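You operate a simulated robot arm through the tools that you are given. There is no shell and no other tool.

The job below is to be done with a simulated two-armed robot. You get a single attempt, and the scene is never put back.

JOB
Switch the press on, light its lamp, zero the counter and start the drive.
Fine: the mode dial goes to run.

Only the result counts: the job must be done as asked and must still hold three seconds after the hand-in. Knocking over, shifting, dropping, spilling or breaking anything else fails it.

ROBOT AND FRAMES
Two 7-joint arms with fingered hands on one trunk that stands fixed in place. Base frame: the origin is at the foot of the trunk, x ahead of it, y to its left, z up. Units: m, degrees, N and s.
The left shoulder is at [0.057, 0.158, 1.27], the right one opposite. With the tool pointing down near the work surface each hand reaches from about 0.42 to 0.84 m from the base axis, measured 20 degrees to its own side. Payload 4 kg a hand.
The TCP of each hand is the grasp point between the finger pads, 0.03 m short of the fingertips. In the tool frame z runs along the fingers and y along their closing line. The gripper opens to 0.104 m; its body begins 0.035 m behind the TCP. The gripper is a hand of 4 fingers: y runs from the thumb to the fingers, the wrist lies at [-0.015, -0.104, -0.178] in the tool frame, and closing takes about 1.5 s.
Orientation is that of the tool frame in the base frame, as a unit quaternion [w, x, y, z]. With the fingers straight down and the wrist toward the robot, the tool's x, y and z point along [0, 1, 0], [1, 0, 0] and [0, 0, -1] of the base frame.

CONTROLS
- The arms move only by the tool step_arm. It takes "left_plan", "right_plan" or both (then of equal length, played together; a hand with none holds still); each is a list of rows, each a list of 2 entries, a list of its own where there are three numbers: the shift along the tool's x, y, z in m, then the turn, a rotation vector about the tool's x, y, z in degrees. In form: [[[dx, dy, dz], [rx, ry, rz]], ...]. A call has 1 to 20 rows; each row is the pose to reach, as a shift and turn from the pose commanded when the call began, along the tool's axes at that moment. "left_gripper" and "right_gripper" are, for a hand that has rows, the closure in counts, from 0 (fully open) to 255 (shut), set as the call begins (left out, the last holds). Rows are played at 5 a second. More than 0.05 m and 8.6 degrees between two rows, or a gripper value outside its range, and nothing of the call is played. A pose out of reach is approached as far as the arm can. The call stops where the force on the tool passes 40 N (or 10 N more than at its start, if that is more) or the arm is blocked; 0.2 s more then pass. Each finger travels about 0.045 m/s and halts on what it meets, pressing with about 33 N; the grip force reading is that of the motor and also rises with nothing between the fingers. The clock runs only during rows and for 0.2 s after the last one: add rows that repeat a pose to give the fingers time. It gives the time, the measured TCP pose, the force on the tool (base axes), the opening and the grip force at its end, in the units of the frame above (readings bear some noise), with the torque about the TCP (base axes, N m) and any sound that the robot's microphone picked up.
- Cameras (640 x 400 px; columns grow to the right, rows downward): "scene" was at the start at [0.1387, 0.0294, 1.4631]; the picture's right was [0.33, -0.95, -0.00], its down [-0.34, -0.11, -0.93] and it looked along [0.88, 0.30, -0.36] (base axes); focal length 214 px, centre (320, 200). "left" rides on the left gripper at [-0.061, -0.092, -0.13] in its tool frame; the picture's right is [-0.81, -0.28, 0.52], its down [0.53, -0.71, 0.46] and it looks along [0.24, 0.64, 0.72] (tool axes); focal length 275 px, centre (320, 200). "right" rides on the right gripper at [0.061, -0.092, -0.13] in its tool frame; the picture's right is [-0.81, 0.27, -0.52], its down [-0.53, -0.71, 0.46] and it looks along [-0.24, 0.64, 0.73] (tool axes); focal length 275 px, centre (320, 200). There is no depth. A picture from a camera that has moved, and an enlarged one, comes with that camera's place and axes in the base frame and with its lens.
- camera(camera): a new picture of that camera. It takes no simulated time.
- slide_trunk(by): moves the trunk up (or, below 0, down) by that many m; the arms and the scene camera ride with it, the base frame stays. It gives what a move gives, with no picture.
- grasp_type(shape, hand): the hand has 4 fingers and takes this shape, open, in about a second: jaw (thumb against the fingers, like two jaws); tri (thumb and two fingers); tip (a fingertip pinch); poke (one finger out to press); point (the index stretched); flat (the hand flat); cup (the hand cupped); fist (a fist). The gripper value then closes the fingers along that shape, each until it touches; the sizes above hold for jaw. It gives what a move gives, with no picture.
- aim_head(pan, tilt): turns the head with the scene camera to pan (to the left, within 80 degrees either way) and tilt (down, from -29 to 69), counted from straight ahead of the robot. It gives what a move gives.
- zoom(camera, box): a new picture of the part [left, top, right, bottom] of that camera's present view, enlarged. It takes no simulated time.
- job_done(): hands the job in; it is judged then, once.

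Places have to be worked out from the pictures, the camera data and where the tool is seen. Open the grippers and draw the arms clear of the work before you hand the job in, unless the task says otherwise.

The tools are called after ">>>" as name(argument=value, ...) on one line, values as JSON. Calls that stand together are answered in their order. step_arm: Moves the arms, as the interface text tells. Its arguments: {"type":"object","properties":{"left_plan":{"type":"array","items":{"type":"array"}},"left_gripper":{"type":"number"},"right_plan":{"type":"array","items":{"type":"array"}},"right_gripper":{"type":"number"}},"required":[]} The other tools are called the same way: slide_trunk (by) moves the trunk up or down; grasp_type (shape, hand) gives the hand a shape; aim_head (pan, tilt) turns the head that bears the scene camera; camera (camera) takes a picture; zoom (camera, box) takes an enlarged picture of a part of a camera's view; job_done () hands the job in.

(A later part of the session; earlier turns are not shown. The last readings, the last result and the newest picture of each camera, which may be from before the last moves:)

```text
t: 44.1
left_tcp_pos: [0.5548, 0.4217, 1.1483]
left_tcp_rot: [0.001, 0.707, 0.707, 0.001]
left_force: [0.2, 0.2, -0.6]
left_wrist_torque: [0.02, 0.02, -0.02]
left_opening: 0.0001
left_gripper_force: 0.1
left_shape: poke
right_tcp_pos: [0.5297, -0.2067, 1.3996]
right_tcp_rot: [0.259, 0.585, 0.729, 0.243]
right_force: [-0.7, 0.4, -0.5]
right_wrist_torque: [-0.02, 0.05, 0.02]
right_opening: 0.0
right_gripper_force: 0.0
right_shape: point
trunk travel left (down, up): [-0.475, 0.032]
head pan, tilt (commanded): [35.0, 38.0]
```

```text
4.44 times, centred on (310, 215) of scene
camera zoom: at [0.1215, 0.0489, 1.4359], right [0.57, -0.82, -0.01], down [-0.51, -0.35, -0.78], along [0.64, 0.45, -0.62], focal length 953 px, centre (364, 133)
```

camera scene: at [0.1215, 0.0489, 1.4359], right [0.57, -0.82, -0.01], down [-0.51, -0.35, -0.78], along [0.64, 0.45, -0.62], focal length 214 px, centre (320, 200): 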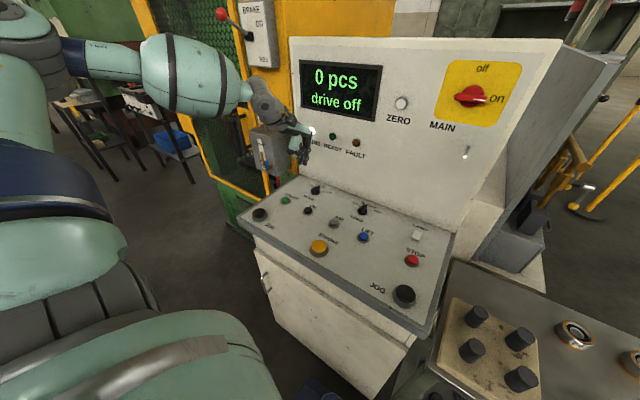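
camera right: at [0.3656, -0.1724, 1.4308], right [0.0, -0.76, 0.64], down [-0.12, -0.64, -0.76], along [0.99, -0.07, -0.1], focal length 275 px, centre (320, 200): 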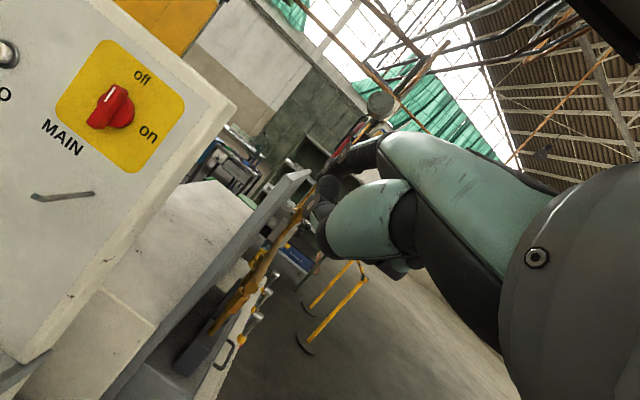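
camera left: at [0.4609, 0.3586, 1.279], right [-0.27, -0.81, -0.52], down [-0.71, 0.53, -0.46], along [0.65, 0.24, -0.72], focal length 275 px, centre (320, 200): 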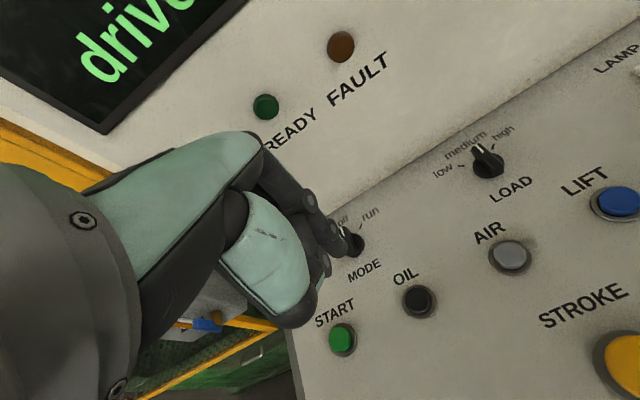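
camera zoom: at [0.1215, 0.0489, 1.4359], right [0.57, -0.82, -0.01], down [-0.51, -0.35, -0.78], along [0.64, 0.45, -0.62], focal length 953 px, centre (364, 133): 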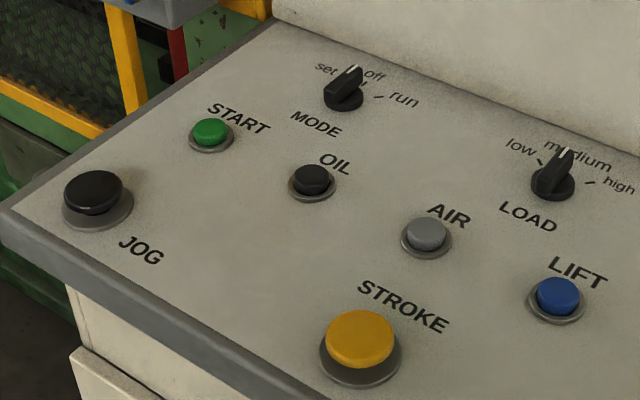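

The console top appears nearly level at z≈0.935; MODE dial centre ≈ [0.655, 0.445]. I tilt the left hand 30° and yaw it 15° left (to keep the knuckles off the panel and the wrist away from JOG) and lower it to a spot up-left of the dial.

>>> step_arm(left_plan=[[[0.0115, 0.0158, 0.0204], [-5.97, 0.786, -2.934]], [[0.0229, 0.0316, 0.0408], [-11.93, 1.57, -5.87]], [[0.0344, 0.0474, 0.0612], [-17.9, 2.36, -8.8]], [[0.0458, 0.0632, 0.0816], [-23.86, 3.14, -11.74]], [[0.0573, 0.079, 0.102], [-29.83, 3.93, -14.67]], [[0.0573, 0.079, 0.102], [-29.83, 3.93, -14.67]]])

>>> camera(camera="left")

>>> camera(camera="scene")

>>> zoom(camera="left", box=[290, 180, 490, 320])

>>> zoom(camera="scene", box=[240, 130, 400, 250])

```text
t: 45.5
left_tcp_pos: [0.6278, 0.477, 1.0467]
left_tcp_rot: [0.158, 0.587, 0.767, 0.206]
left_force: [-0.4, -0.3, 0.5]
left_wrist_torque: [0.02, -0.01, 0.0]
left_opening: 0.0
left_gripper_force: 0.1
left_shape: poke
right_tcp_pos: [0.5301, -0.2073, 1.3998]
right_tcp_rot: [0.259, 0.584, 0.73, 0.243]
right_force: [-0.5, -1.7, 0.1]
right_wrist_torque: [-0.02, 0.01, 0.04]
right_opening: 0.0
right_gripper_force: 0.0
right_shape: point
trunk travel left (down, up): [-0.475, 0.032]
head pan, tilt (commanded): [35.0, 38.0]
```

```text
taken
camera left: at [0.5039, 0.38, 1.1139], right [0.23, -0.78, -0.58], down [-0.51, 0.41, -0.75], along [0.83, 0.48, -0.3], focal length 275 px, centre (320, 200)
```

left: 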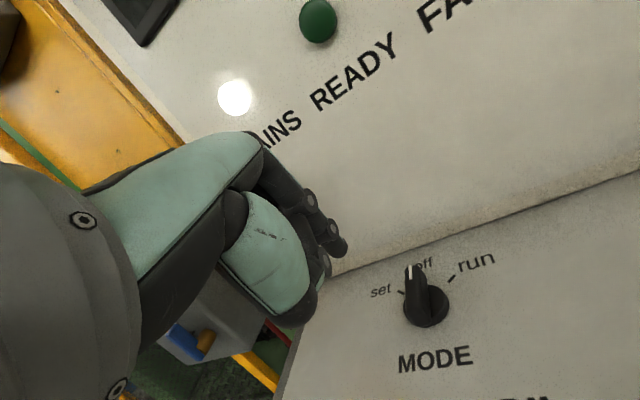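

```text
taken
camera scene: at [0.1211, 0.0483, 1.4359], right [0.57, -0.82, -0.01], down [-0.51, -0.35, -0.78], along [0.64, 0.45, -0.62], focal length 214 px, centre (320, 200)
```

scene: 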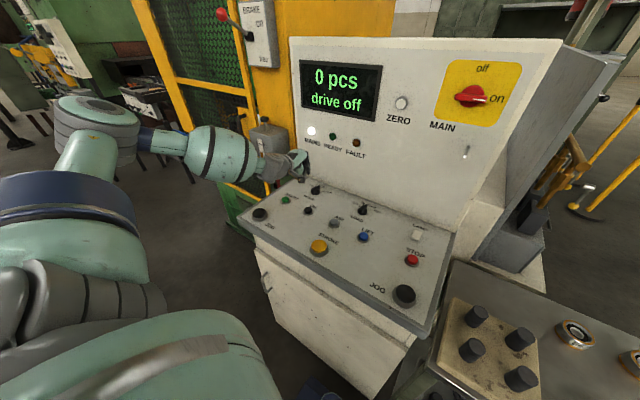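

```text
2.86 times, centred on (390, 250) of left
camera zoom: at [0.5039, 0.38, 1.1139], right [0.23, -0.78, -0.58], down [-0.51, 0.41, -0.75], along [0.83, 0.48, -0.3], focal length 786 px, centre (120, 57)
```

zoom: 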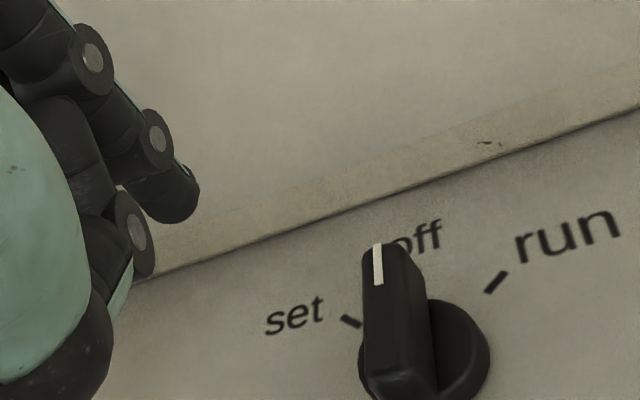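

```text
3.33 times, centred on (320, 190) of scene
camera zoom: at [0.1211, 0.0483, 1.4359], right [0.57, -0.82, -0.01], down [-0.51, -0.35, -0.78], along [0.64, 0.45, -0.62], focal length 715 px, centre (320, 233)
```

zoom: 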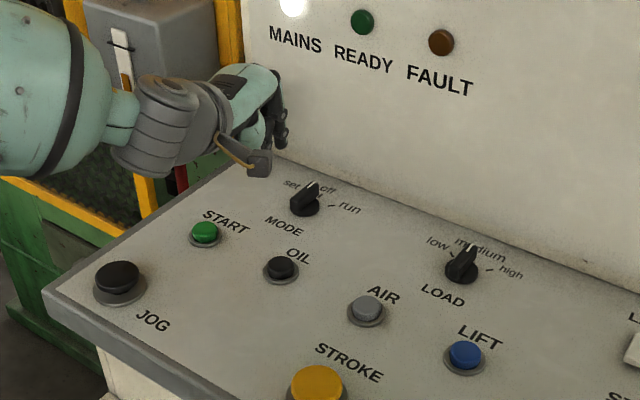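

Refined: dial axis ≈ [0.653, 0.447], disc top z≈0.946, bar top z≈0.961, pointer end x≈0.676. "run" is ~42° clockwise. I lower the tip to the left of the pointer end, stopping at z≈0.965 to check.

>>> step_arm(left_plan=[[[-0.0034, 0.0057, 0.0207], [0, 0, 0]], [[-0.0068, 0.0114, 0.0414], [0, 0, 0]], [[-0.0068, -0.0012, 0.0631], [0, 0, 0]], [[-0.0068, -0.0012, 0.0631], [0, 0, 0]]])

>>> zoom(camera="left", box=[290, 180, 490, 320])

>>> zoom(camera="scene", box=[270, 140, 370, 220])

```text
t: 46.5
left_tcp_pos: [0.6606, 0.4803, 0.9912]
left_tcp_rot: [0.158, 0.587, 0.767, 0.206]
left_force: [-0.3, 0.0, 0.4]
left_wrist_torque: [0.01, -0.01, 0.02]
left_opening: 0.0
left_gripper_force: 0.0
left_shape: poke
right_tcp_pos: [0.5307, -0.2059, 1.4009]
right_tcp_rot: [0.26, 0.585, 0.729, 0.242]
right_force: [0.1, 0.4, 0.1]
right_wrist_torque: [-0.03, 0.0, -0.02]
right_opening: 0.0
right_gripper_force: 0.0
right_shape: point
trunk travel left (down, up): [-0.475, 0.032]
head pan, tilt (commanded): [35.0, 38.0]
```

```text
2.86 times, centred on (390, 250) of left
camera zoom: at [0.5357, 0.3831, 1.058], right [0.23, -0.78, -0.59], down [-0.51, 0.41, -0.75], along [0.83, 0.47, -0.3], focal length 786 px, centre (120, 57)
```

zoom: 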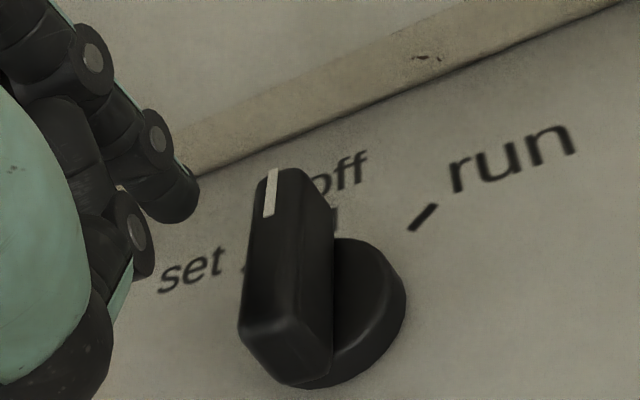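

```text
5.00 times, centred on (320, 180) of scene
camera zoom: at [0.1214, 0.0489, 1.4359], right [0.57, -0.82, -0.01], down [-0.51, -0.35, -0.78], along [0.64, 0.45, -0.62], focal length 1072 px, centre (320, 300)
```

zoom: 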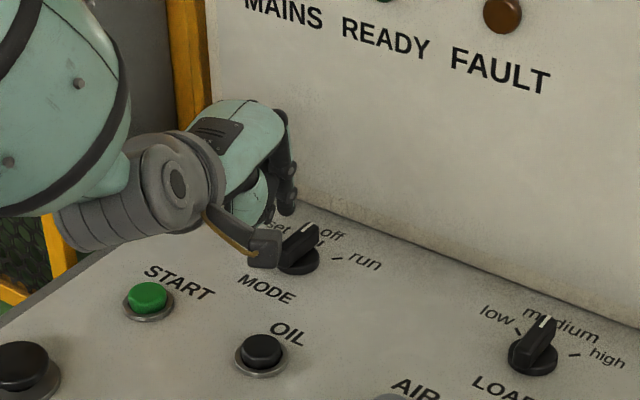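

The tip (≈[0.676, 0.476, 0.965]) is 1 cm left of the pointer. I lower it 13 mm and push the pointer end rightward along an arc to ~45°.

>>> step_arm(left_plan=[[[0, -0.0032, 0.0055], [0, 0, 0]], [[0, -0.0064, 0.011], [0, 0, 0]], [[-0.005, -0.0082, 0.01], [0, 0, 0]], [[-0.01, -0.0101, 0.0089], [0, 0, 0]], [[-0.0129, -0.0094, 0.0093], [0, 0, 0]], [[-0.0158, -0.0086, 0.0097], [0, 0, 0]], [[-0.0188, -0.0086, 0.0098], [0, 0, 0]], [[-0.0218, -0.0085, 0.0098], [0, 0, 0]], [[-0.0247, -0.0092, 0.0095], [0, 0, 0]], [[-0.0276, -0.0098, 0.0091], [0, 0, 0]]])

>>> zoom(camera="left", box=[290, 180, 490, 320])

>>> zoom(camera="scene", box=[270, 140, 370, 220])

```text
t: 48.7
left_tcp_pos: [0.6622, 0.4527, 0.9857]
left_tcp_rot: [0.157, 0.587, 0.767, 0.205]
left_force: [0.7, 1.3, -0.3]
left_wrist_torque: [0.02, -0.04, 0.01]
left_opening: 0.0
left_gripper_force: 0.1
left_shape: poke
left hand out of reach, approached as far as the arm can: row 2, 3, 4, 5, 6, 7, 8, 9, 10
right_tcp_pos: [0.5299, -0.2075, 1.3996]
right_tcp_rot: [0.26, 0.585, 0.729, 0.242]
right_force: [0.0, 0.4, -0.9]
right_wrist_torque: [-0.04, 0.02, 0.03]
right_opening: 0.0
right_gripper_force: 0.0
right_shape: point
trunk travel left (down, up): [-0.475, 0.032]
head pan, tilt (commanded): [35.0, 38.0]
```

```text
2.86 times, centred on (390, 250) of left
camera zoom: at [0.5385, 0.3549, 1.0514], right [0.23, -0.78, -0.58], down [-0.52, 0.41, -0.75], along [0.83, 0.48, -0.3], focal length 786 px, centre (120, 57)
```

zoom: 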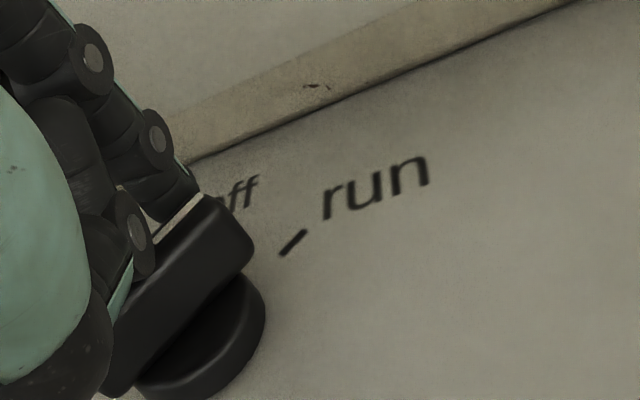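

```text
5.00 times, centred on (320, 180) of scene
camera zoom: at [0.1218, 0.049, 1.4358], right [0.57, -0.82, -0.01], down [-0.52, -0.35, -0.78], along [0.64, 0.45, -0.62], focal length 1072 px, centre (320, 300)
```

zoom: 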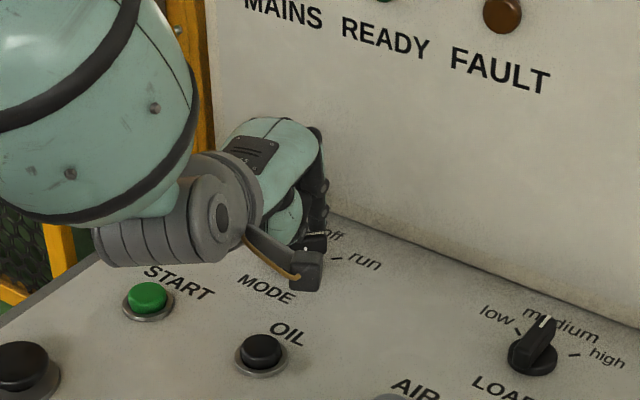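

The dial turned clockwise (the arm couldn't go quite as low as asked). I lift the finger away to view the dial's position.

>>> step_arm(left_plan=[[[0.0095, 0.0006, 0.0006], [0, 0, 0]], [[0.0219, 0.0111, -0.0282], [0, 0, 0]], [[0.0491, 0.0057, -0.0661], [0, 0, 0]], [[0.0491, 0.0057, -0.0661], [0, 0, 0]]])

>>> zoom(camera="left", box=[290, 180, 490, 320])

>>> zoom(camera="scene", box=[270, 110, 370, 220])

```text
t: 49.7
left_tcp_pos: [0.6232, 0.4895, 1.0459]
left_tcp_rot: [0.157, 0.588, 0.766, 0.206]
left_force: [0.7, -0.5, -0.1]
left_wrist_torque: [-0.02, 0.03, 0.03]
left_opening: 0.0001
left_gripper_force: 0.1
left_shape: poke
right_tcp_pos: [0.533, -0.2093, 1.3995]
right_tcp_rot: [0.258, 0.585, 0.729, 0.242]
right_force: [0.8, 0.3, 0.3]
right_wrist_torque: [0.01, -0.01, 0.01]
right_opening: 0.0002
right_gripper_force: 0.0
right_shape: point
trunk travel left (down, up): [-0.475, 0.032]
head pan, tilt (commanded): [35.0, 38.0]
```

```text
2.86 times, centred on (390, 250) of left
camera zoom: at [0.4995, 0.3938, 1.1125], right [0.23, -0.78, -0.59], down [-0.51, 0.41, -0.75], along [0.83, 0.47, -0.31], focal length 786 px, centre (120, 57)
```

zoom: 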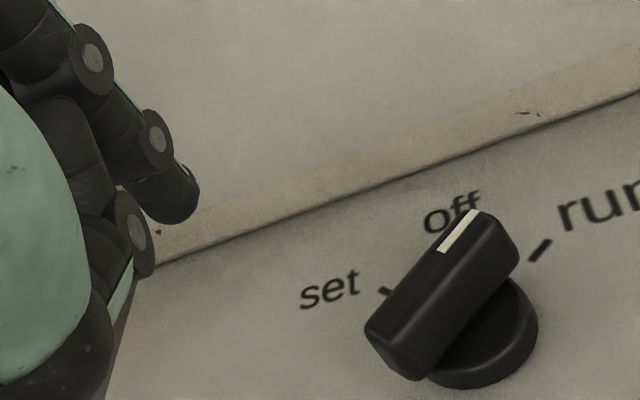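

```text
3.64 times, centred on (320, 165) of scene
camera zoom: at [0.123, 0.0474, 1.4358], right [0.57, -0.82, -0.01], down [-0.52, -0.35, -0.78], along [0.64, 0.45, -0.62], focal length 780 px, centre (320, 327)
```

zoom: 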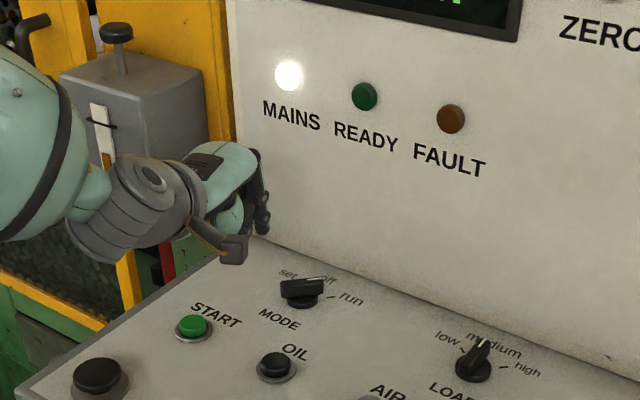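

The dial now points to "run" (≈45°). Next is START; I straighten the left hand to point down and place the tip ~5 cm above START.

>>> step_arm(left_plan=[[[0.0105, -0.016, -0.0046], [7.5, 0, 0]], [[0.0209, -0.032, -0.0093], [15, 0, 0]], [[0.0314, -0.0479, -0.0139], [22.5, 0, 0]], [[0.0418, -0.0639, -0.0185], [30, 0, 0]], [[0.0418, -0.0639, -0.0185], [30, 0, 0]]])

>>> camera(camera="scene")

>>> camera(camera="left")

>>> zoom(camera="left", box=[290, 190, 450, 310])

>>> zoom(camera="scene", box=[220, 130, 340, 250])

```text
t: 50.9
left_tcp_pos: [0.55, 0.5133, 1.0285]
left_tcp_rot: [0.001, 0.609, 0.793, 0.0]
left_force: [0.0, -0.3, 0.0]
left_wrist_torque: [-0.02, -0.01, 0.0]
left_opening: 0.0001
left_gripper_force: 0.0
left_shape: poke
right_tcp_pos: [0.5298, -0.2073, 1.401]
right_tcp_rot: [0.26, 0.585, 0.729, 0.242]
right_force: [-1.2, -0.6, 0.2]
right_wrist_torque: [0.0, -0.01, -0.02]
right_opening: 0.0
right_gripper_force: 0.1
right_shape: point
trunk travel left (down, up): [-0.475, 0.032]
head pan, tilt (commanded): [35.0, 38.0]
```

```text
taken
camera scene: at [0.1212, 0.0489, 1.4359], right [0.57, -0.82, -0.01], down [-0.51, -0.35, -0.78], along [0.64, 0.45, -0.62], focal length 214 px, centre (320, 200)
```

scene: 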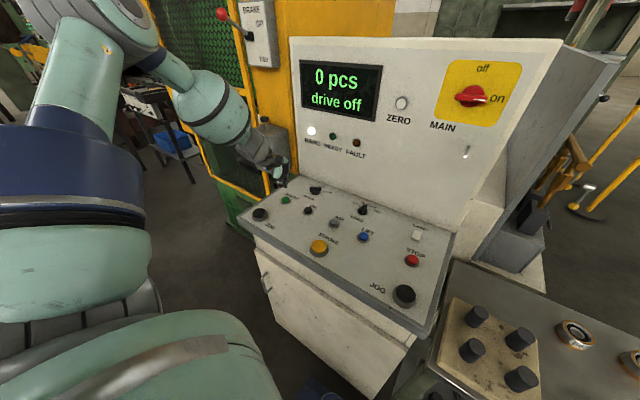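

```text
taken
camera left: at [0.4772, 0.4313, 1.1588], right [-0.06, -0.85, -0.52], down [-0.83, 0.33, -0.46], along [0.56, 0.4, -0.72], focal length 275 px, centre (320, 200)
```

left: 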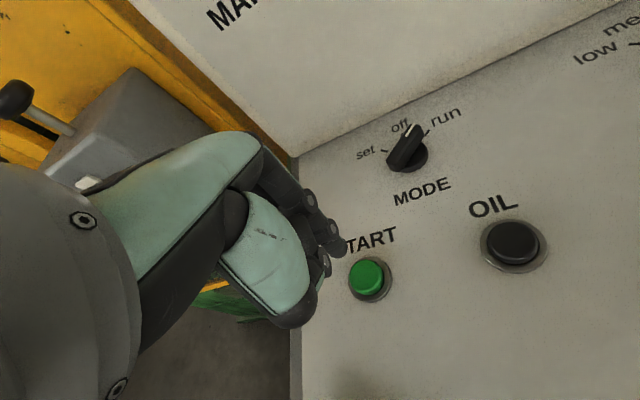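

```text
3.33 times, centred on (370, 250) of left
camera zoom: at [0.4772, 0.4313, 1.1588], right [-0.06, -0.85, -0.52], down [-0.83, 0.33, -0.46], along [0.56, 0.4, -0.72], focal length 918 px, centre (153, 33)
```

zoom: 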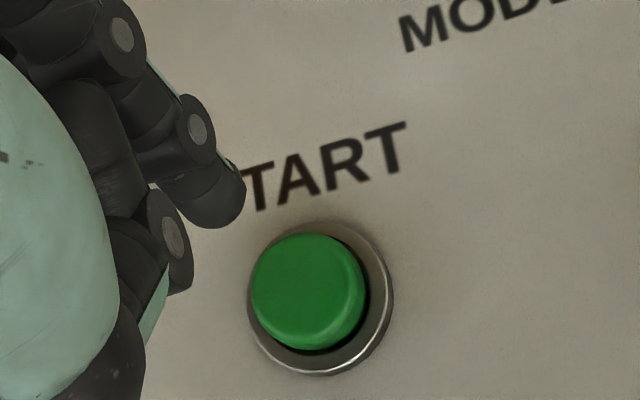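

```text
3.33 times, centred on (280, 190) of scene
camera zoom: at [0.1212, 0.0489, 1.4359], right [0.57, -0.82, -0.01], down [-0.51, -0.35, -0.78], along [0.64, 0.45, -0.62], focal length 715 px, centre (453, 233)
```

zoom: 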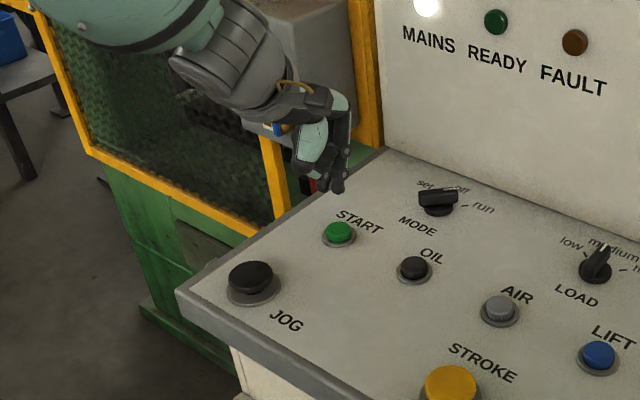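

START top ≈ [0.550, 0.510, 0.947]; the tip is 5 cm above it and ~5 mm to the right. I correct and lower step by step to press, watching for contact.

>>> step_arm(left_plan=[[[0.0048, -0.0002, 0.015], [0, 0, 0]], [[0.0048, -0.0002, 0.032], [0, 0, 0]], [[0.0048, -0.0002, 0.0405], [0, 0, 0]], [[0.0048, -0.0002, 0.0445], [0, 0, 0]], [[0.0048, -0.0002, 0.0475], [0, 0, 0]]])

>>> zoom(camera="left", box=[290, 190, 450, 310])

>>> zoom(camera="scene", box=[220, 130, 340, 250])

```text
t: 52.1
left_tcp_pos: [0.549, 0.5186, 0.9829]
left_tcp_rot: [0.001, 0.608, 0.794, 0.001]
left_force: [0.1, 0.2, 1.8]
left_wrist_torque: [0.01, 0.02, -0.03]
left_opening: 0.0
left_gripper_force: 0.0
left_shape: poke
right_tcp_pos: [0.53, -0.2072, 1.3999]
right_tcp_rot: [0.26, 0.585, 0.729, 0.242]
right_force: [0.8, -0.9, -0.1]
right_wrist_torque: [-0.02, 0.01, -0.02]
right_opening: 0.0
right_gripper_force: 0.0
right_shape: point
trunk travel left (down, up): [-0.475, 0.032]
head pan, tilt (commanded): [35.0, 38.0]
```

```text
3.33 times, centred on (370, 250) of left
camera zoom: at [0.4758, 0.4357, 1.112], right [-0.05, -0.85, -0.52], down [-0.83, 0.33, -0.46], along [0.56, 0.4, -0.72], focal length 918 px, centre (153, 33)
```

zoom: 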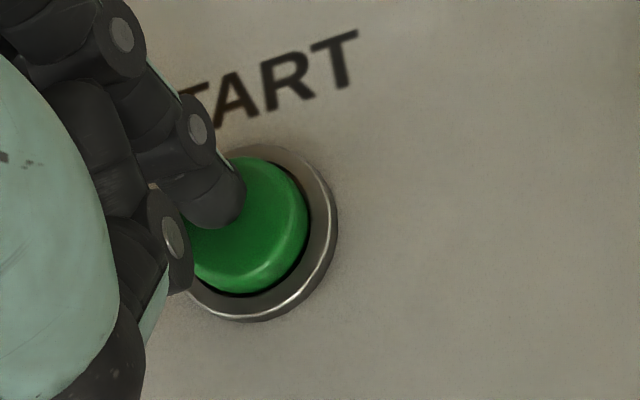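

```text
3.33 times, centred on (280, 190) of scene
camera zoom: at [0.1212, 0.0489, 1.4359], right [0.57, -0.82, -0.01], down [-0.51, -0.35, -0.78], along [0.64, 0.45, -0.62], focal length 715 px, centre (453, 233)
```

zoom: 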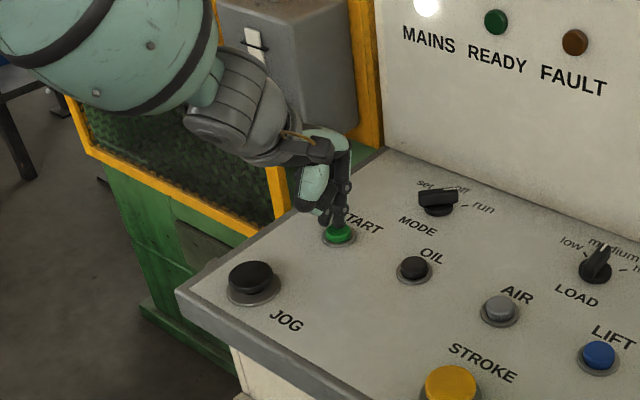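

The tip is on the green button (~2 N). I press a few more millimetres.

>>> step_arm(left_plan=[[[0, 0, 0.002], [0, 0, 0]], [[0, 0, 0.004], [0, 0, 0]], [[0, 0, 0.006], [0, 0, 0]], [[0, 0, 0.008], [0, 0, 0]]])

>>> camera(camera="scene")

```text
t: 53.1
left_tcp_pos: [0.5491, 0.5174, 0.9785]
left_tcp_rot: [0.003, 0.608, 0.794, 0.004]
left_force: [3.5, 4.3, 24.9]
left_wrist_torque: [0.16, -0.08, 0.0]
left_opening: 0.0
left_gripper_force: 0.2
left_shape: poke
right_tcp_pos: [0.5276, -0.2083, 1.4006]
right_tcp_rot: [0.26, 0.584, 0.729, 0.244]
right_force: [0.6, 0.3, -0.3]
right_wrist_torque: [0.01, -0.01, -0.02]
right_opening: 0.0
right_gripper_force: 0.1
right_shape: point
trunk travel left (down, up): [-0.475, 0.032]
head pan, tilt (commanded): [35.0, 38.0]
heard: click
```

```text
taken
camera scene: at [0.1183, 0.0469, 1.4364], right [0.57, -0.82, -0.01], down [-0.51, -0.35, -0.78], along [0.64, 0.45, -0.62], focal length 214 px, centre (320, 200)
```

scene: 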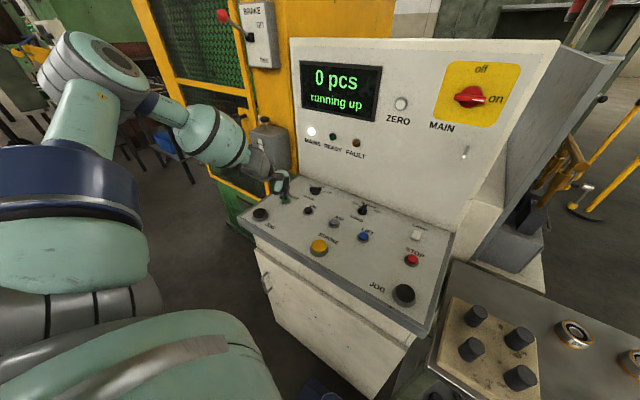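

The display says "running up". I lift the finger off START and check whether the drive stays on.

>>> step_arm(left_plan=[[[0, 0, -0.01], [0, 0, 0]], [[0, 0, -0.03], [0, 0, 0]], [[0, 0, -0.06], [0, 0, 0]], [[0, 0, -0.1], [0, 0, 0]], [[0, 0, -0.1], [0, 0, 0]], [[0, 0, -0.1], [0, 0, 0]]])

>>> camera(camera="scene")

>>> zoom(camera="scene", box=[280, 40, 440, 160])

```text
t: 54.5
left_tcp_pos: [0.5477, 0.5187, 1.074]
left_tcp_rot: [-0.001, 0.608, 0.794, -0.001]
left_force: [-0.4, 0.4, 0.3]
left_wrist_torque: [0.01, 0.02, -0.02]
left_opening: 0.0
left_gripper_force: 0.0
left_shape: poke
right_tcp_pos: [0.5317, -0.2077, 1.3998]
right_tcp_rot: [0.26, 0.585, 0.729, 0.243]
right_force: [0.6, 0.3, 0.6]
right_wrist_torque: [0.03, 0.0, 0.0]
right_opening: 0.0
right_gripper_force: 0.0
right_shape: point
trunk travel left (down, up): [-0.475, 0.032]
head pan, tilt (commanded): [35.0, 38.0]
```

```text
taken
camera scene: at [0.1223, 0.0475, 1.4358], right [0.57, -0.82, -0.01], down [-0.52, -0.35, -0.78], along [0.64, 0.45, -0.62], focal length 214 px, centre (320, 200)
```

scene: 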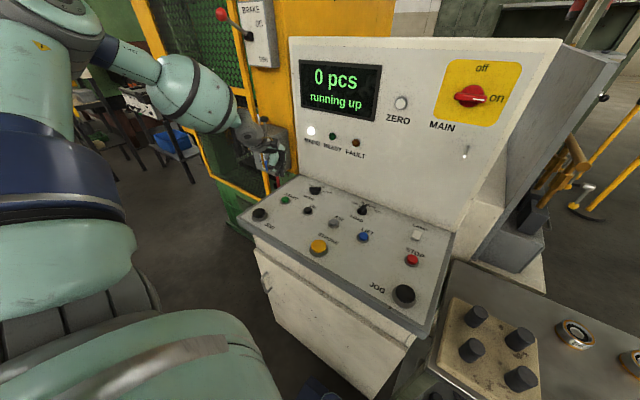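

```text
3.33 times, centred on (360, 100) of scene
camera zoom: at [0.1223, 0.0475, 1.4358], right [0.57, -0.82, -0.01], down [-0.52, -0.35, -0.78], along [0.64, 0.45, -0.62], focal length 715 px, centre (187, 533)
```

zoom: 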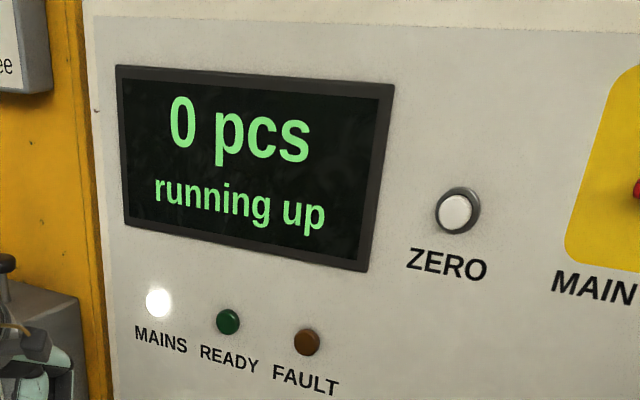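

The drive is still running up. Meanwhile I look at the LAMP rocker to plan its actuation.

>>> aim_head(pan=5, tilt=42)

>>> camera(camera="scene")

>>> zoom(camera="scene", box=[270, 150, 370, 250])

>>> zoom(camera="scene", box=[300, 160, 350, 200])

```text
t: 55.4
left_tcp_pos: [0.5482, 0.5209, 1.0752]
left_tcp_rot: [0.001, 0.608, 0.794, -0.001]
left_force: [-0.2, 0.2, -0.5]
left_wrist_torque: [0.01, 0.0, 0.01]
left_opening: 0.0
left_gripper_force: 0.1
left_shape: poke
right_tcp_pos: [0.5293, -0.2063, 1.4006]
right_tcp_rot: [0.261, 0.585, 0.729, 0.242]
right_force: [-0.7, -0.9, -0.2]
right_wrist_torque: [-0.02, 0.0, -0.04]
right_opening: 0.0
right_gripper_force: 0.1
right_shape: point
trunk travel left (down, up): [-0.475, 0.032]
head pan, tilt (commanded): [5.0, 42.0]
```

```text
taken
camera scene: at [0.1336, 0.0068, 1.4298], right [0.09, -1.0, 0.0], down [-0.68, -0.06, -0.73], along [0.73, 0.07, -0.68], focal length 214 px, centre (320, 200)
```

scene: 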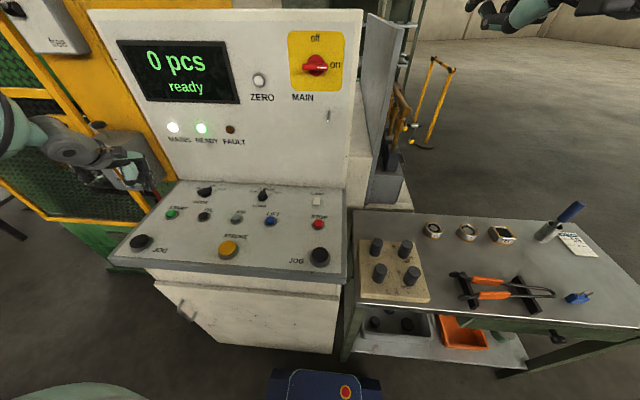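

```text
4.00 times, centred on (320, 200) of scene
camera zoom: at [0.1336, 0.0068, 1.4298], right [0.09, -1.0, 0.0], down [-0.68, -0.06, -0.73], along [0.73, 0.07, -0.68], focal length 858 px, centre (320, 200)
```

zoom: 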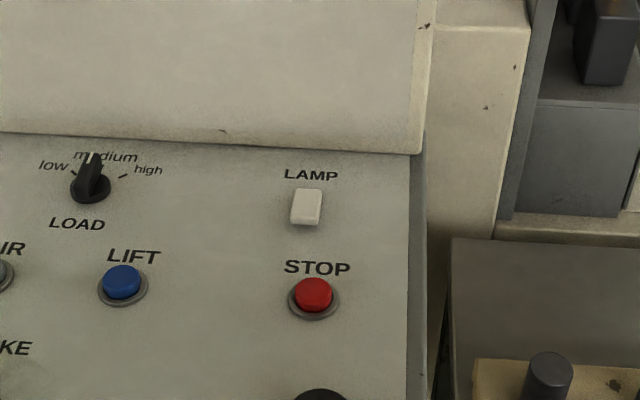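

```text
10.00 times, centred on (325, 180) of scene
camera zoom: at [0.1336, 0.0068, 1.4298], right [0.09, -1.0, 0.0], down [-0.68, -0.06, -0.73], along [0.73, 0.07, -0.68], focal length 2145 px, centre (270, 400)
```

zoom: 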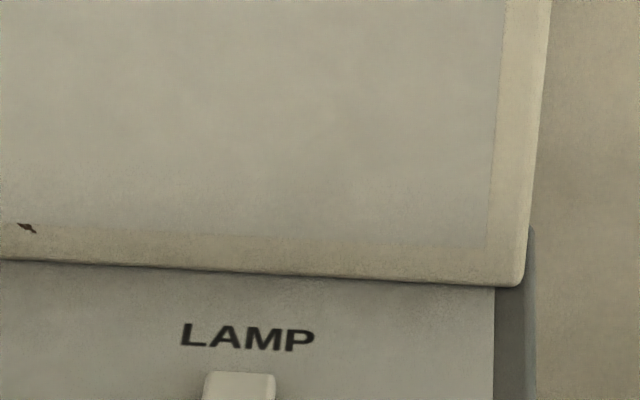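

Display shows "0 pcs / ready" and READY is lit: the drive is running. Now I zoom on the LAMP rocker to see which end is raised.

>>> zoom(camera="scene", box=[300, 185, 340, 215])

>>> zoom(camera="scene", box=[100, 30, 260, 150])

```text
13.33 times, centred on (320, 200) of scene
camera zoom: at [0.1336, 0.0068, 1.4298], right [0.09, -1.0, 0.0], down [-0.68, -0.06, -0.73], along [0.73, 0.07, -0.68], focal length 2860 px, centre (320, 200)
```

zoom: 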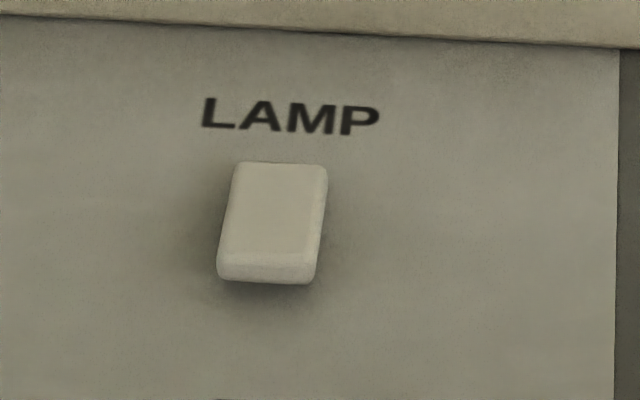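

```text
3.33 times, centred on (180, 90) of scene
camera zoom: at [0.1336, 0.0068, 1.4298], right [0.09, -1.0, 0.0], down [-0.68, -0.06, -0.73], along [0.73, 0.07, -0.68], focal length 715 px, centre (787, 567)
```

zoom: 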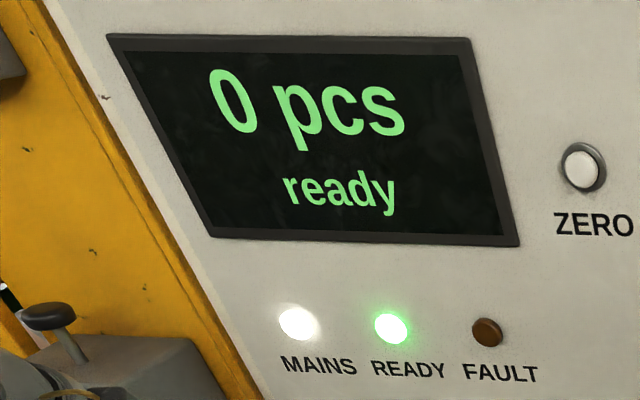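

The rocker's near end (toward the robot) looks raised, far end down. I'll use the right hand in poke shape; first I change shape and move it halfway, turning the tool to point down.

>>> grasp_type(hand="right", shape="poke")

>>> step_arm(right_plan=[[[0.0225, -0.0082, 0.027], [5.15, 0.845, -0.296]], [[0.045, -0.0164, 0.054], [10.3, 1.69, -0.593]], [[0.0675, -0.0247, 0.081], [15.45, 2.535, -0.889]], [[0.09, -0.0329, 0.1079], [20.6, 3.38, -1.185]], [[0.1125, -0.0411, 0.1349], [25.75, 4.225, -1.481]], [[0.1351, -0.0494, 0.1619], [30.9, 5.07, -1.778]], [[0.1576, -0.0576, 0.1889], [36.05, 5.915, -2.074]], [[0.1801, -0.0658, 0.2159], [41.2, 6.76, -2.37]], [[0.1801, -0.0658, 0.2159], [41.2, 6.76, -2.37]]])

>>> camera(camera="scene")

>>> camera(camera="right")

```text
t: 56.3
left_tcp_pos: [0.5483, 0.5208, 1.0743]
left_tcp_rot: [0.001, 0.608, 0.794, 0.0]
left_force: [0.2, -0.4, -0.4]
left_wrist_torque: [0.0, 0.0, -0.04]
left_opening: 0.0
left_gripper_force: 0.0
left_shape: poke
right_tcp_pos: [0.5306, -0.2071, 1.4004]
right_tcp_rot: [0.259, 0.585, 0.729, 0.242]
right_force: [-0.7, 0.1, -0.3]
right_wrist_torque: [0.0, 0.0, 0.0]
right_opening: 0.0
right_gripper_force: 0.1
right_shape: poke
trunk travel left (down, up): [-0.475, 0.032]
head pan, tilt (commanded): [5.0, 42.0]
```

```text
t: 58.3
left_tcp_pos: [0.5485, 0.52, 1.0748]
left_tcp_rot: [0.001, 0.608, 0.794, -0.001]
left_force: [0.0, -0.4, 0.1]
left_wrist_torque: [-0.04, 0.0, 0.01]
left_opening: 0.0002
left_gripper_force: 0.1
left_shape: poke
right_tcp_pos: [0.5937, -0.0308, 1.1803]
right_tcp_rot: [-0.001, 0.609, 0.793, -0.001]
right_force: [0.3, -0.7, 0.5]
right_wrist_torque: [0.0, -0.02, 0.03]
right_opening: 0.0
right_gripper_force: 0.1
right_shape: poke
trunk travel left (down, up): [-0.475, 0.032]
head pan, tilt (commanded): [5.0, 42.0]
```

```text
taken
camera scene: at [0.1336, 0.0058, 1.4298], right [0.09, -1.0, 0.0], down [-0.68, -0.06, -0.73], along [0.73, 0.07, -0.68], focal length 214 px, centre (320, 200)
```

scene: 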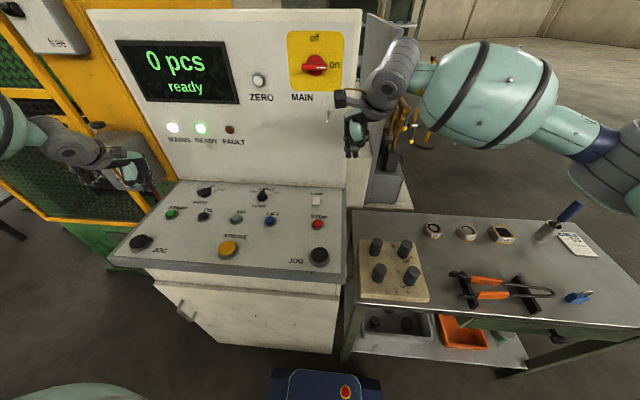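

```text
taken
camera right: at [0.4878, 0.0044, 1.3102], right [0.48, -0.71, 0.52], down [-0.55, -0.7, -0.45], along [0.68, -0.07, -0.73], focal length 275 px, centre (320, 200)
```

right: 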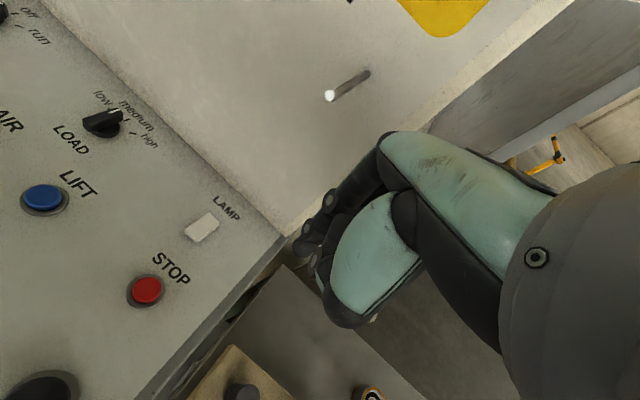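

The right hand is pointing down and in reach. I zoom on LAMP from the right camera.

>>> zoom(camera="right", box=[160, 190, 260, 260])

```text
5.71 times, centred on (210, 225) of right
camera zoom: at [0.4878, 0.0044, 1.3102], right [0.48, -0.71, 0.52], down [-0.55, -0.7, -0.45], along [0.68, -0.07, -0.73], focal length 1573 px, centre (949, 57)
```

zoom: 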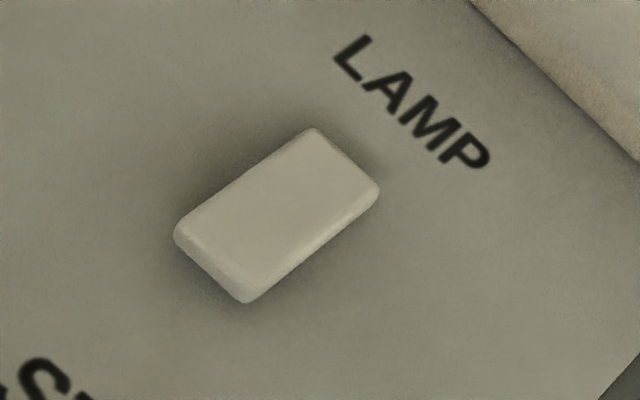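

LAMP rocker spans x≈0.621–0.663 at y≈0.0635, near end raised. I move the right fingertip to ~3 cm above the near end.

>>> step_arm(right_plan=[[[0.0244, 0.0198, 0.03], [0, 0, 0]], [[0.0488, 0.0397, 0.06], [0, 0, 0]], [[0.0732, 0.0595, 0.09], [0, 0, 0]], [[0.0732, 0.0595, 0.13], [0, 0, 0]], [[0.0732, 0.0595, 0.166], [0, 0, 0]], [[0.0732, 0.0595, 0.166], [0, 0, 0]]])

>>> zoom(camera="right", box=[200, 180, 360, 300])

>>> camera(camera="scene")

>>> zoom(camera="scene", box=[280, 150, 360, 240])

```text
t: 59.7
left_tcp_pos: [0.5489, 0.521, 1.0734]
left_tcp_rot: [0.0, 0.608, 0.794, 0.0]
left_force: [0.5, -0.7, -0.2]
left_wrist_torque: [-0.01, -0.01, -0.03]
left_opening: 0.0
left_gripper_force: 0.0
left_shape: poke
right_tcp_pos: [0.6315, 0.057, 1.0149]
right_tcp_rot: [0.0, 0.609, 0.793, -0.001]
right_force: [0.0, 0.9, -0.4]
right_wrist_torque: [0.03, -0.04, 0.0]
right_opening: 0.0
right_gripper_force: 0.0
right_shape: poke
trunk travel left (down, up): [-0.475, 0.032]
head pan, tilt (commanded): [5.0, 42.0]
```

```text
3.33 times, centred on (280, 240) of right
camera zoom: at [0.5266, 0.0932, 1.1448], right [0.48, -0.71, 0.52], down [-0.55, -0.7, -0.45], along [0.69, -0.07, -0.73], focal length 918 px, centre (453, 67)
```

zoom: 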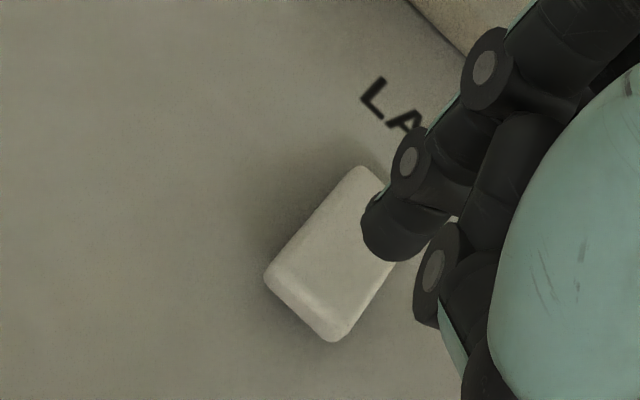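

```text
taken
camera scene: at [0.1337, 0.007, 1.4298], right [0.09, -1.0, 0.0], down [-0.68, -0.06, -0.73], along [0.73, 0.06, -0.68], focal length 214 px, centre (320, 200)
```

scene: 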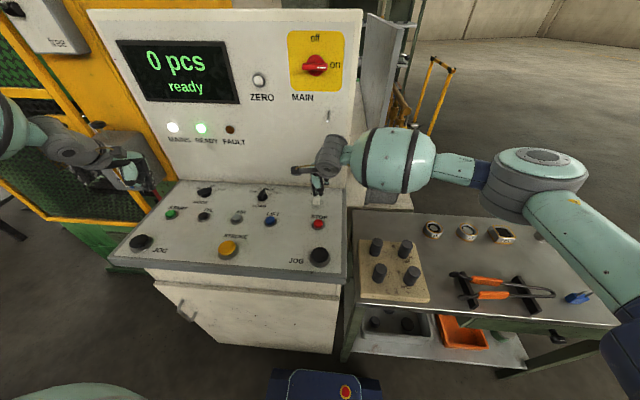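

```text
4.44 times, centred on (320, 195) of scene
camera zoom: at [0.1337, 0.007, 1.4298], right [0.09, -1.0, 0.0], down [-0.68, -0.06, -0.73], along [0.73, 0.06, -0.68], focal length 953 px, centre (320, 222)
```

zoom: 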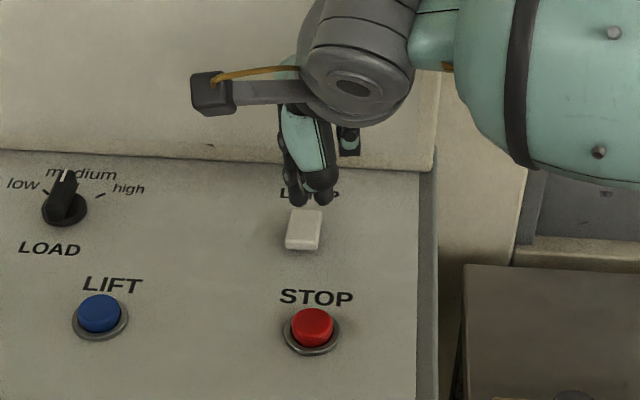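

The tip projects onto the near end of the rocker, about 5 mm inside its edge. I lower gently until contact.

>>> step_arm(right_plan=[[[0, 0, 0.015], [0, 0, 0]], [[0, 0, 0.025], [0, 0, 0]], [[0, 0, 0.03], [0, 0, 0]], [[0, 0, 0.034], [0, 0, 0]]])

>>> zoom(camera="right", box=[200, 180, 360, 300])

>>> zoom(camera="scene", box=[280, 150, 360, 240])

```text
t: 60.7
left_tcp_pos: [0.5478, 0.5203, 1.0743]
left_tcp_rot: [0.0, 0.608, 0.794, 0.0]
left_force: [0.2, -0.3, 0.0]
left_wrist_torque: [0.03, 0.03, 0.02]
left_opening: 0.0001
left_gripper_force: 0.0
left_shape: poke
right_tcp_pos: [0.6317, 0.0549, 0.9796]
right_tcp_rot: [-0.001, 0.609, 0.793, -0.002]
right_force: [0.0, 0.9, -0.1]
right_wrist_torque: [0.01, 0.01, 0.02]
right_opening: 0.0001
right_gripper_force: 0.1
right_shape: poke
trunk travel left (down, up): [-0.475, 0.032]
head pan, tilt (commanded): [5.0, 42.0]
heard: click
```

```text
3.33 times, centred on (280, 240) of right
camera zoom: at [0.527, 0.0904, 1.1101], right [0.48, -0.71, 0.52], down [-0.55, -0.7, -0.45], along [0.68, -0.07, -0.73], focal length 918 px, centre (453, 67)
```

zoom: 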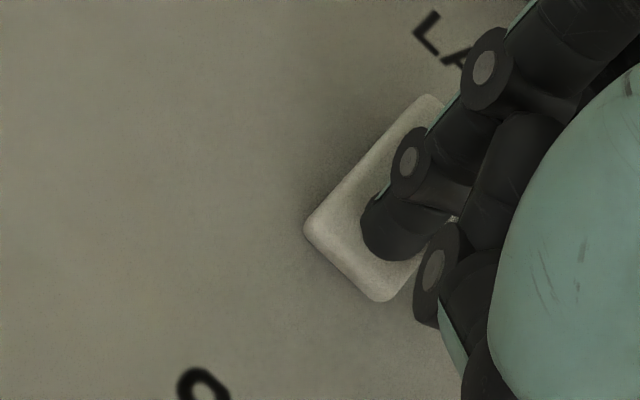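

```text
4.44 times, centred on (320, 195) of scene
camera zoom: at [0.1342, 0.0065, 1.4297], right [0.09, -1.0, 0.0], down [-0.68, -0.06, -0.73], along [0.73, 0.07, -0.68], focal length 953 px, centre (320, 222)
```

zoom: 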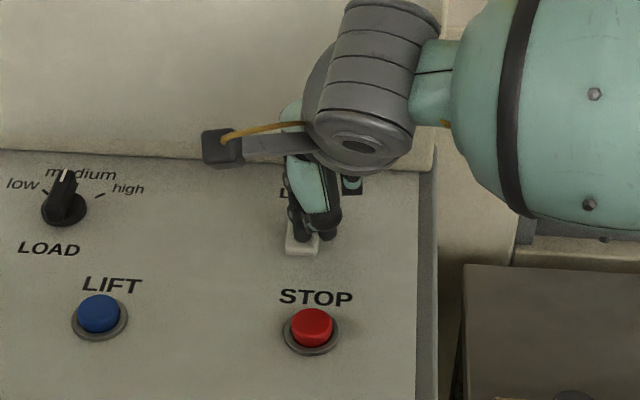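

A click was heard: the rocker flipped. I lift the right hand straight up and look.

>>> step_arm(right_plan=[[[0, 0, -0.02], [0, 0, 0]], [[0, 0, -0.06], [0, 0, 0]], [[0, 0, -0.1], [0, 0, 0]], [[-0.03, -0.02, -0.14], [0, 0, 0]], [[-0.07, -0.03, -0.16], [0, 0, 0]], [[-0.11, -0.04, -0.17], [0, 0, 0]], [[-0.11, -0.04, -0.17], [0, 0, 0]]])

>>> camera(camera="scene")

>>> zoom(camera="scene", box=[300, 185, 340, 215])

```text
refused: row 4 steps farther than a row can; nothing moved
```

```text
taken
camera scene: at [0.1342, 0.0065, 1.4297], right [0.09, -1.0, 0.0], down [-0.68, -0.06, -0.73], along [0.73, 0.07, -0.68], focal length 214 px, centre (320, 200)
```

scene: 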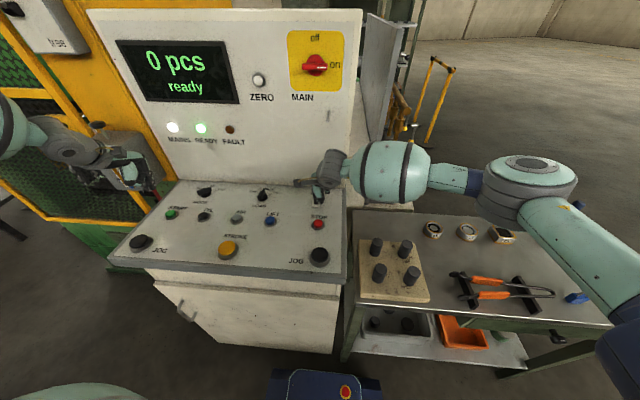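

```text
13.33 times, centred on (320, 200) of scene
camera zoom: at [0.1342, 0.0065, 1.4297], right [0.09, -1.0, 0.0], down [-0.68, -0.06, -0.73], along [0.73, 0.07, -0.68], focal length 2860 px, centre (320, 200)
```

zoom: 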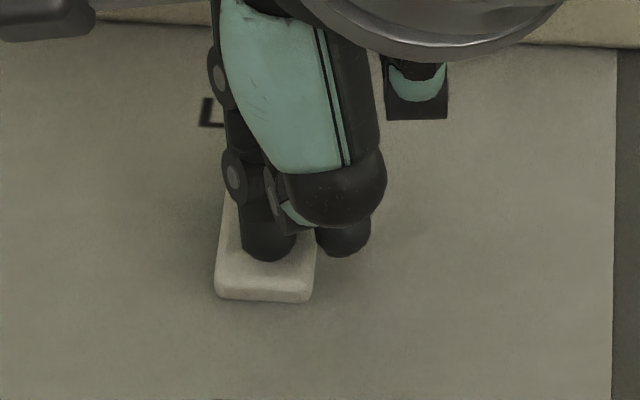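

The move was refused for step size; the panel shows "0 pcs / ready" still. I repeat the lift with smaller steps.

>>> step_arm(right_plan=[[[0, 0, -0.015], [0, 0, 0]], [[0, 0, -0.045], [0, 0, 0]], [[0, 0, -0.08], [0, 0, 0]], [[0, 0, -0.115], [0, 0, 0]], [[-0.03, -0.01, -0.14], [0, 0, 0]], [[-0.065, -0.02, -0.16], [0, 0, 0]], [[-0.1, -0.03, -0.17], [0, 0, 0]], [[-0.14, -0.04, -0.18], [0, 0, 0]], [[-0.14, -0.04, -0.18], [0, 0, 0]]])

>>> camera(camera="scene")

>>> zoom(camera="scene", box=[300, 185, 340, 215])

>>> zoom(camera="scene", box=[120, 160, 280, 260])

```text
t: 62.7
left_tcp_pos: [0.5482, 0.5214, 1.075]
left_tcp_rot: [0.0, 0.608, 0.794, -0.001]
left_force: [-0.1, 0.1, 1.3]
left_wrist_torque: [0.0, 0.01, -0.04]
left_opening: 0.0001
left_gripper_force: 0.0
left_shape: poke
right_tcp_pos: [0.6268, -0.0934, 1.1604]
right_tcp_rot: [-0.001, 0.608, 0.794, -0.002]
right_force: [0.1, 1.1, -0.7]
right_wrist_torque: [0.01, -0.03, 0.02]
right_opening: 0.0001
right_gripper_force: 0.2
right_shape: poke
trunk travel left (down, up): [-0.475, 0.032]
head pan, tilt (commanded): [5.0, 42.0]
```

```text
taken
camera scene: at [0.1342, 0.0074, 1.4297], right [0.09, -1.0, 0.0], down [-0.68, -0.06, -0.73], along [0.73, 0.06, -0.68], focal length 214 px, centre (320, 200)
```

scene: 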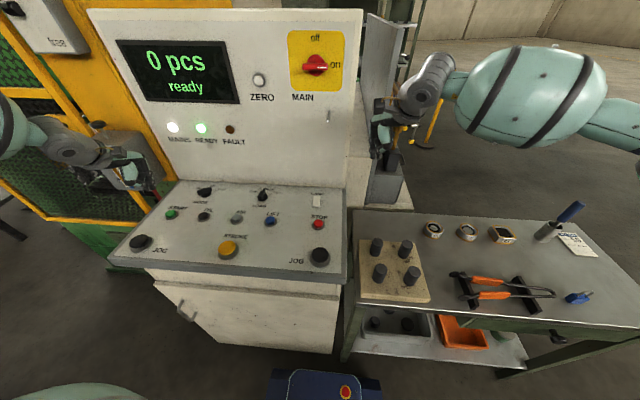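

```text
13.33 times, centred on (320, 200) of scene
camera zoom: at [0.1342, 0.0074, 1.4297], right [0.09, -1.0, 0.0], down [-0.68, -0.06, -0.73], along [0.73, 0.06, -0.68], focal length 2860 px, centre (320, 200)
```

zoom: 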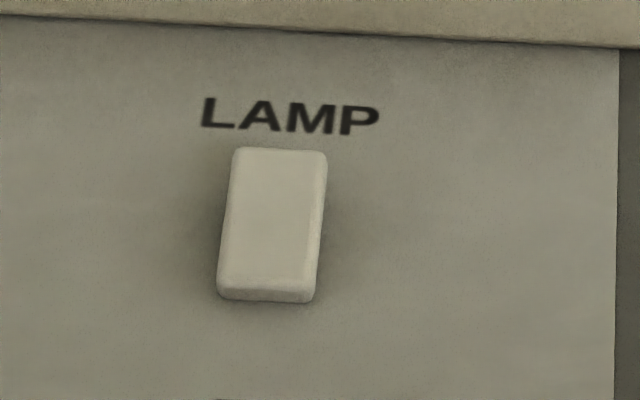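

```text
4.00 times, centred on (200, 210) of scene
camera zoom: at [0.1342, 0.0074, 1.4297], right [0.09, -1.0, 0.0], down [-0.68, -0.06, -0.73], along [0.73, 0.06, -0.68], focal length 858 px, centre (800, 160)
```

zoom: 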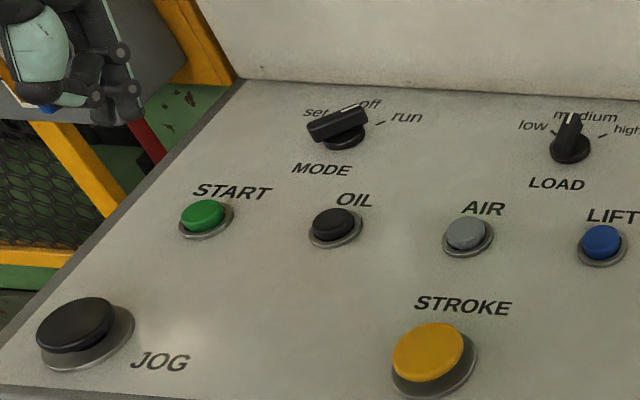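

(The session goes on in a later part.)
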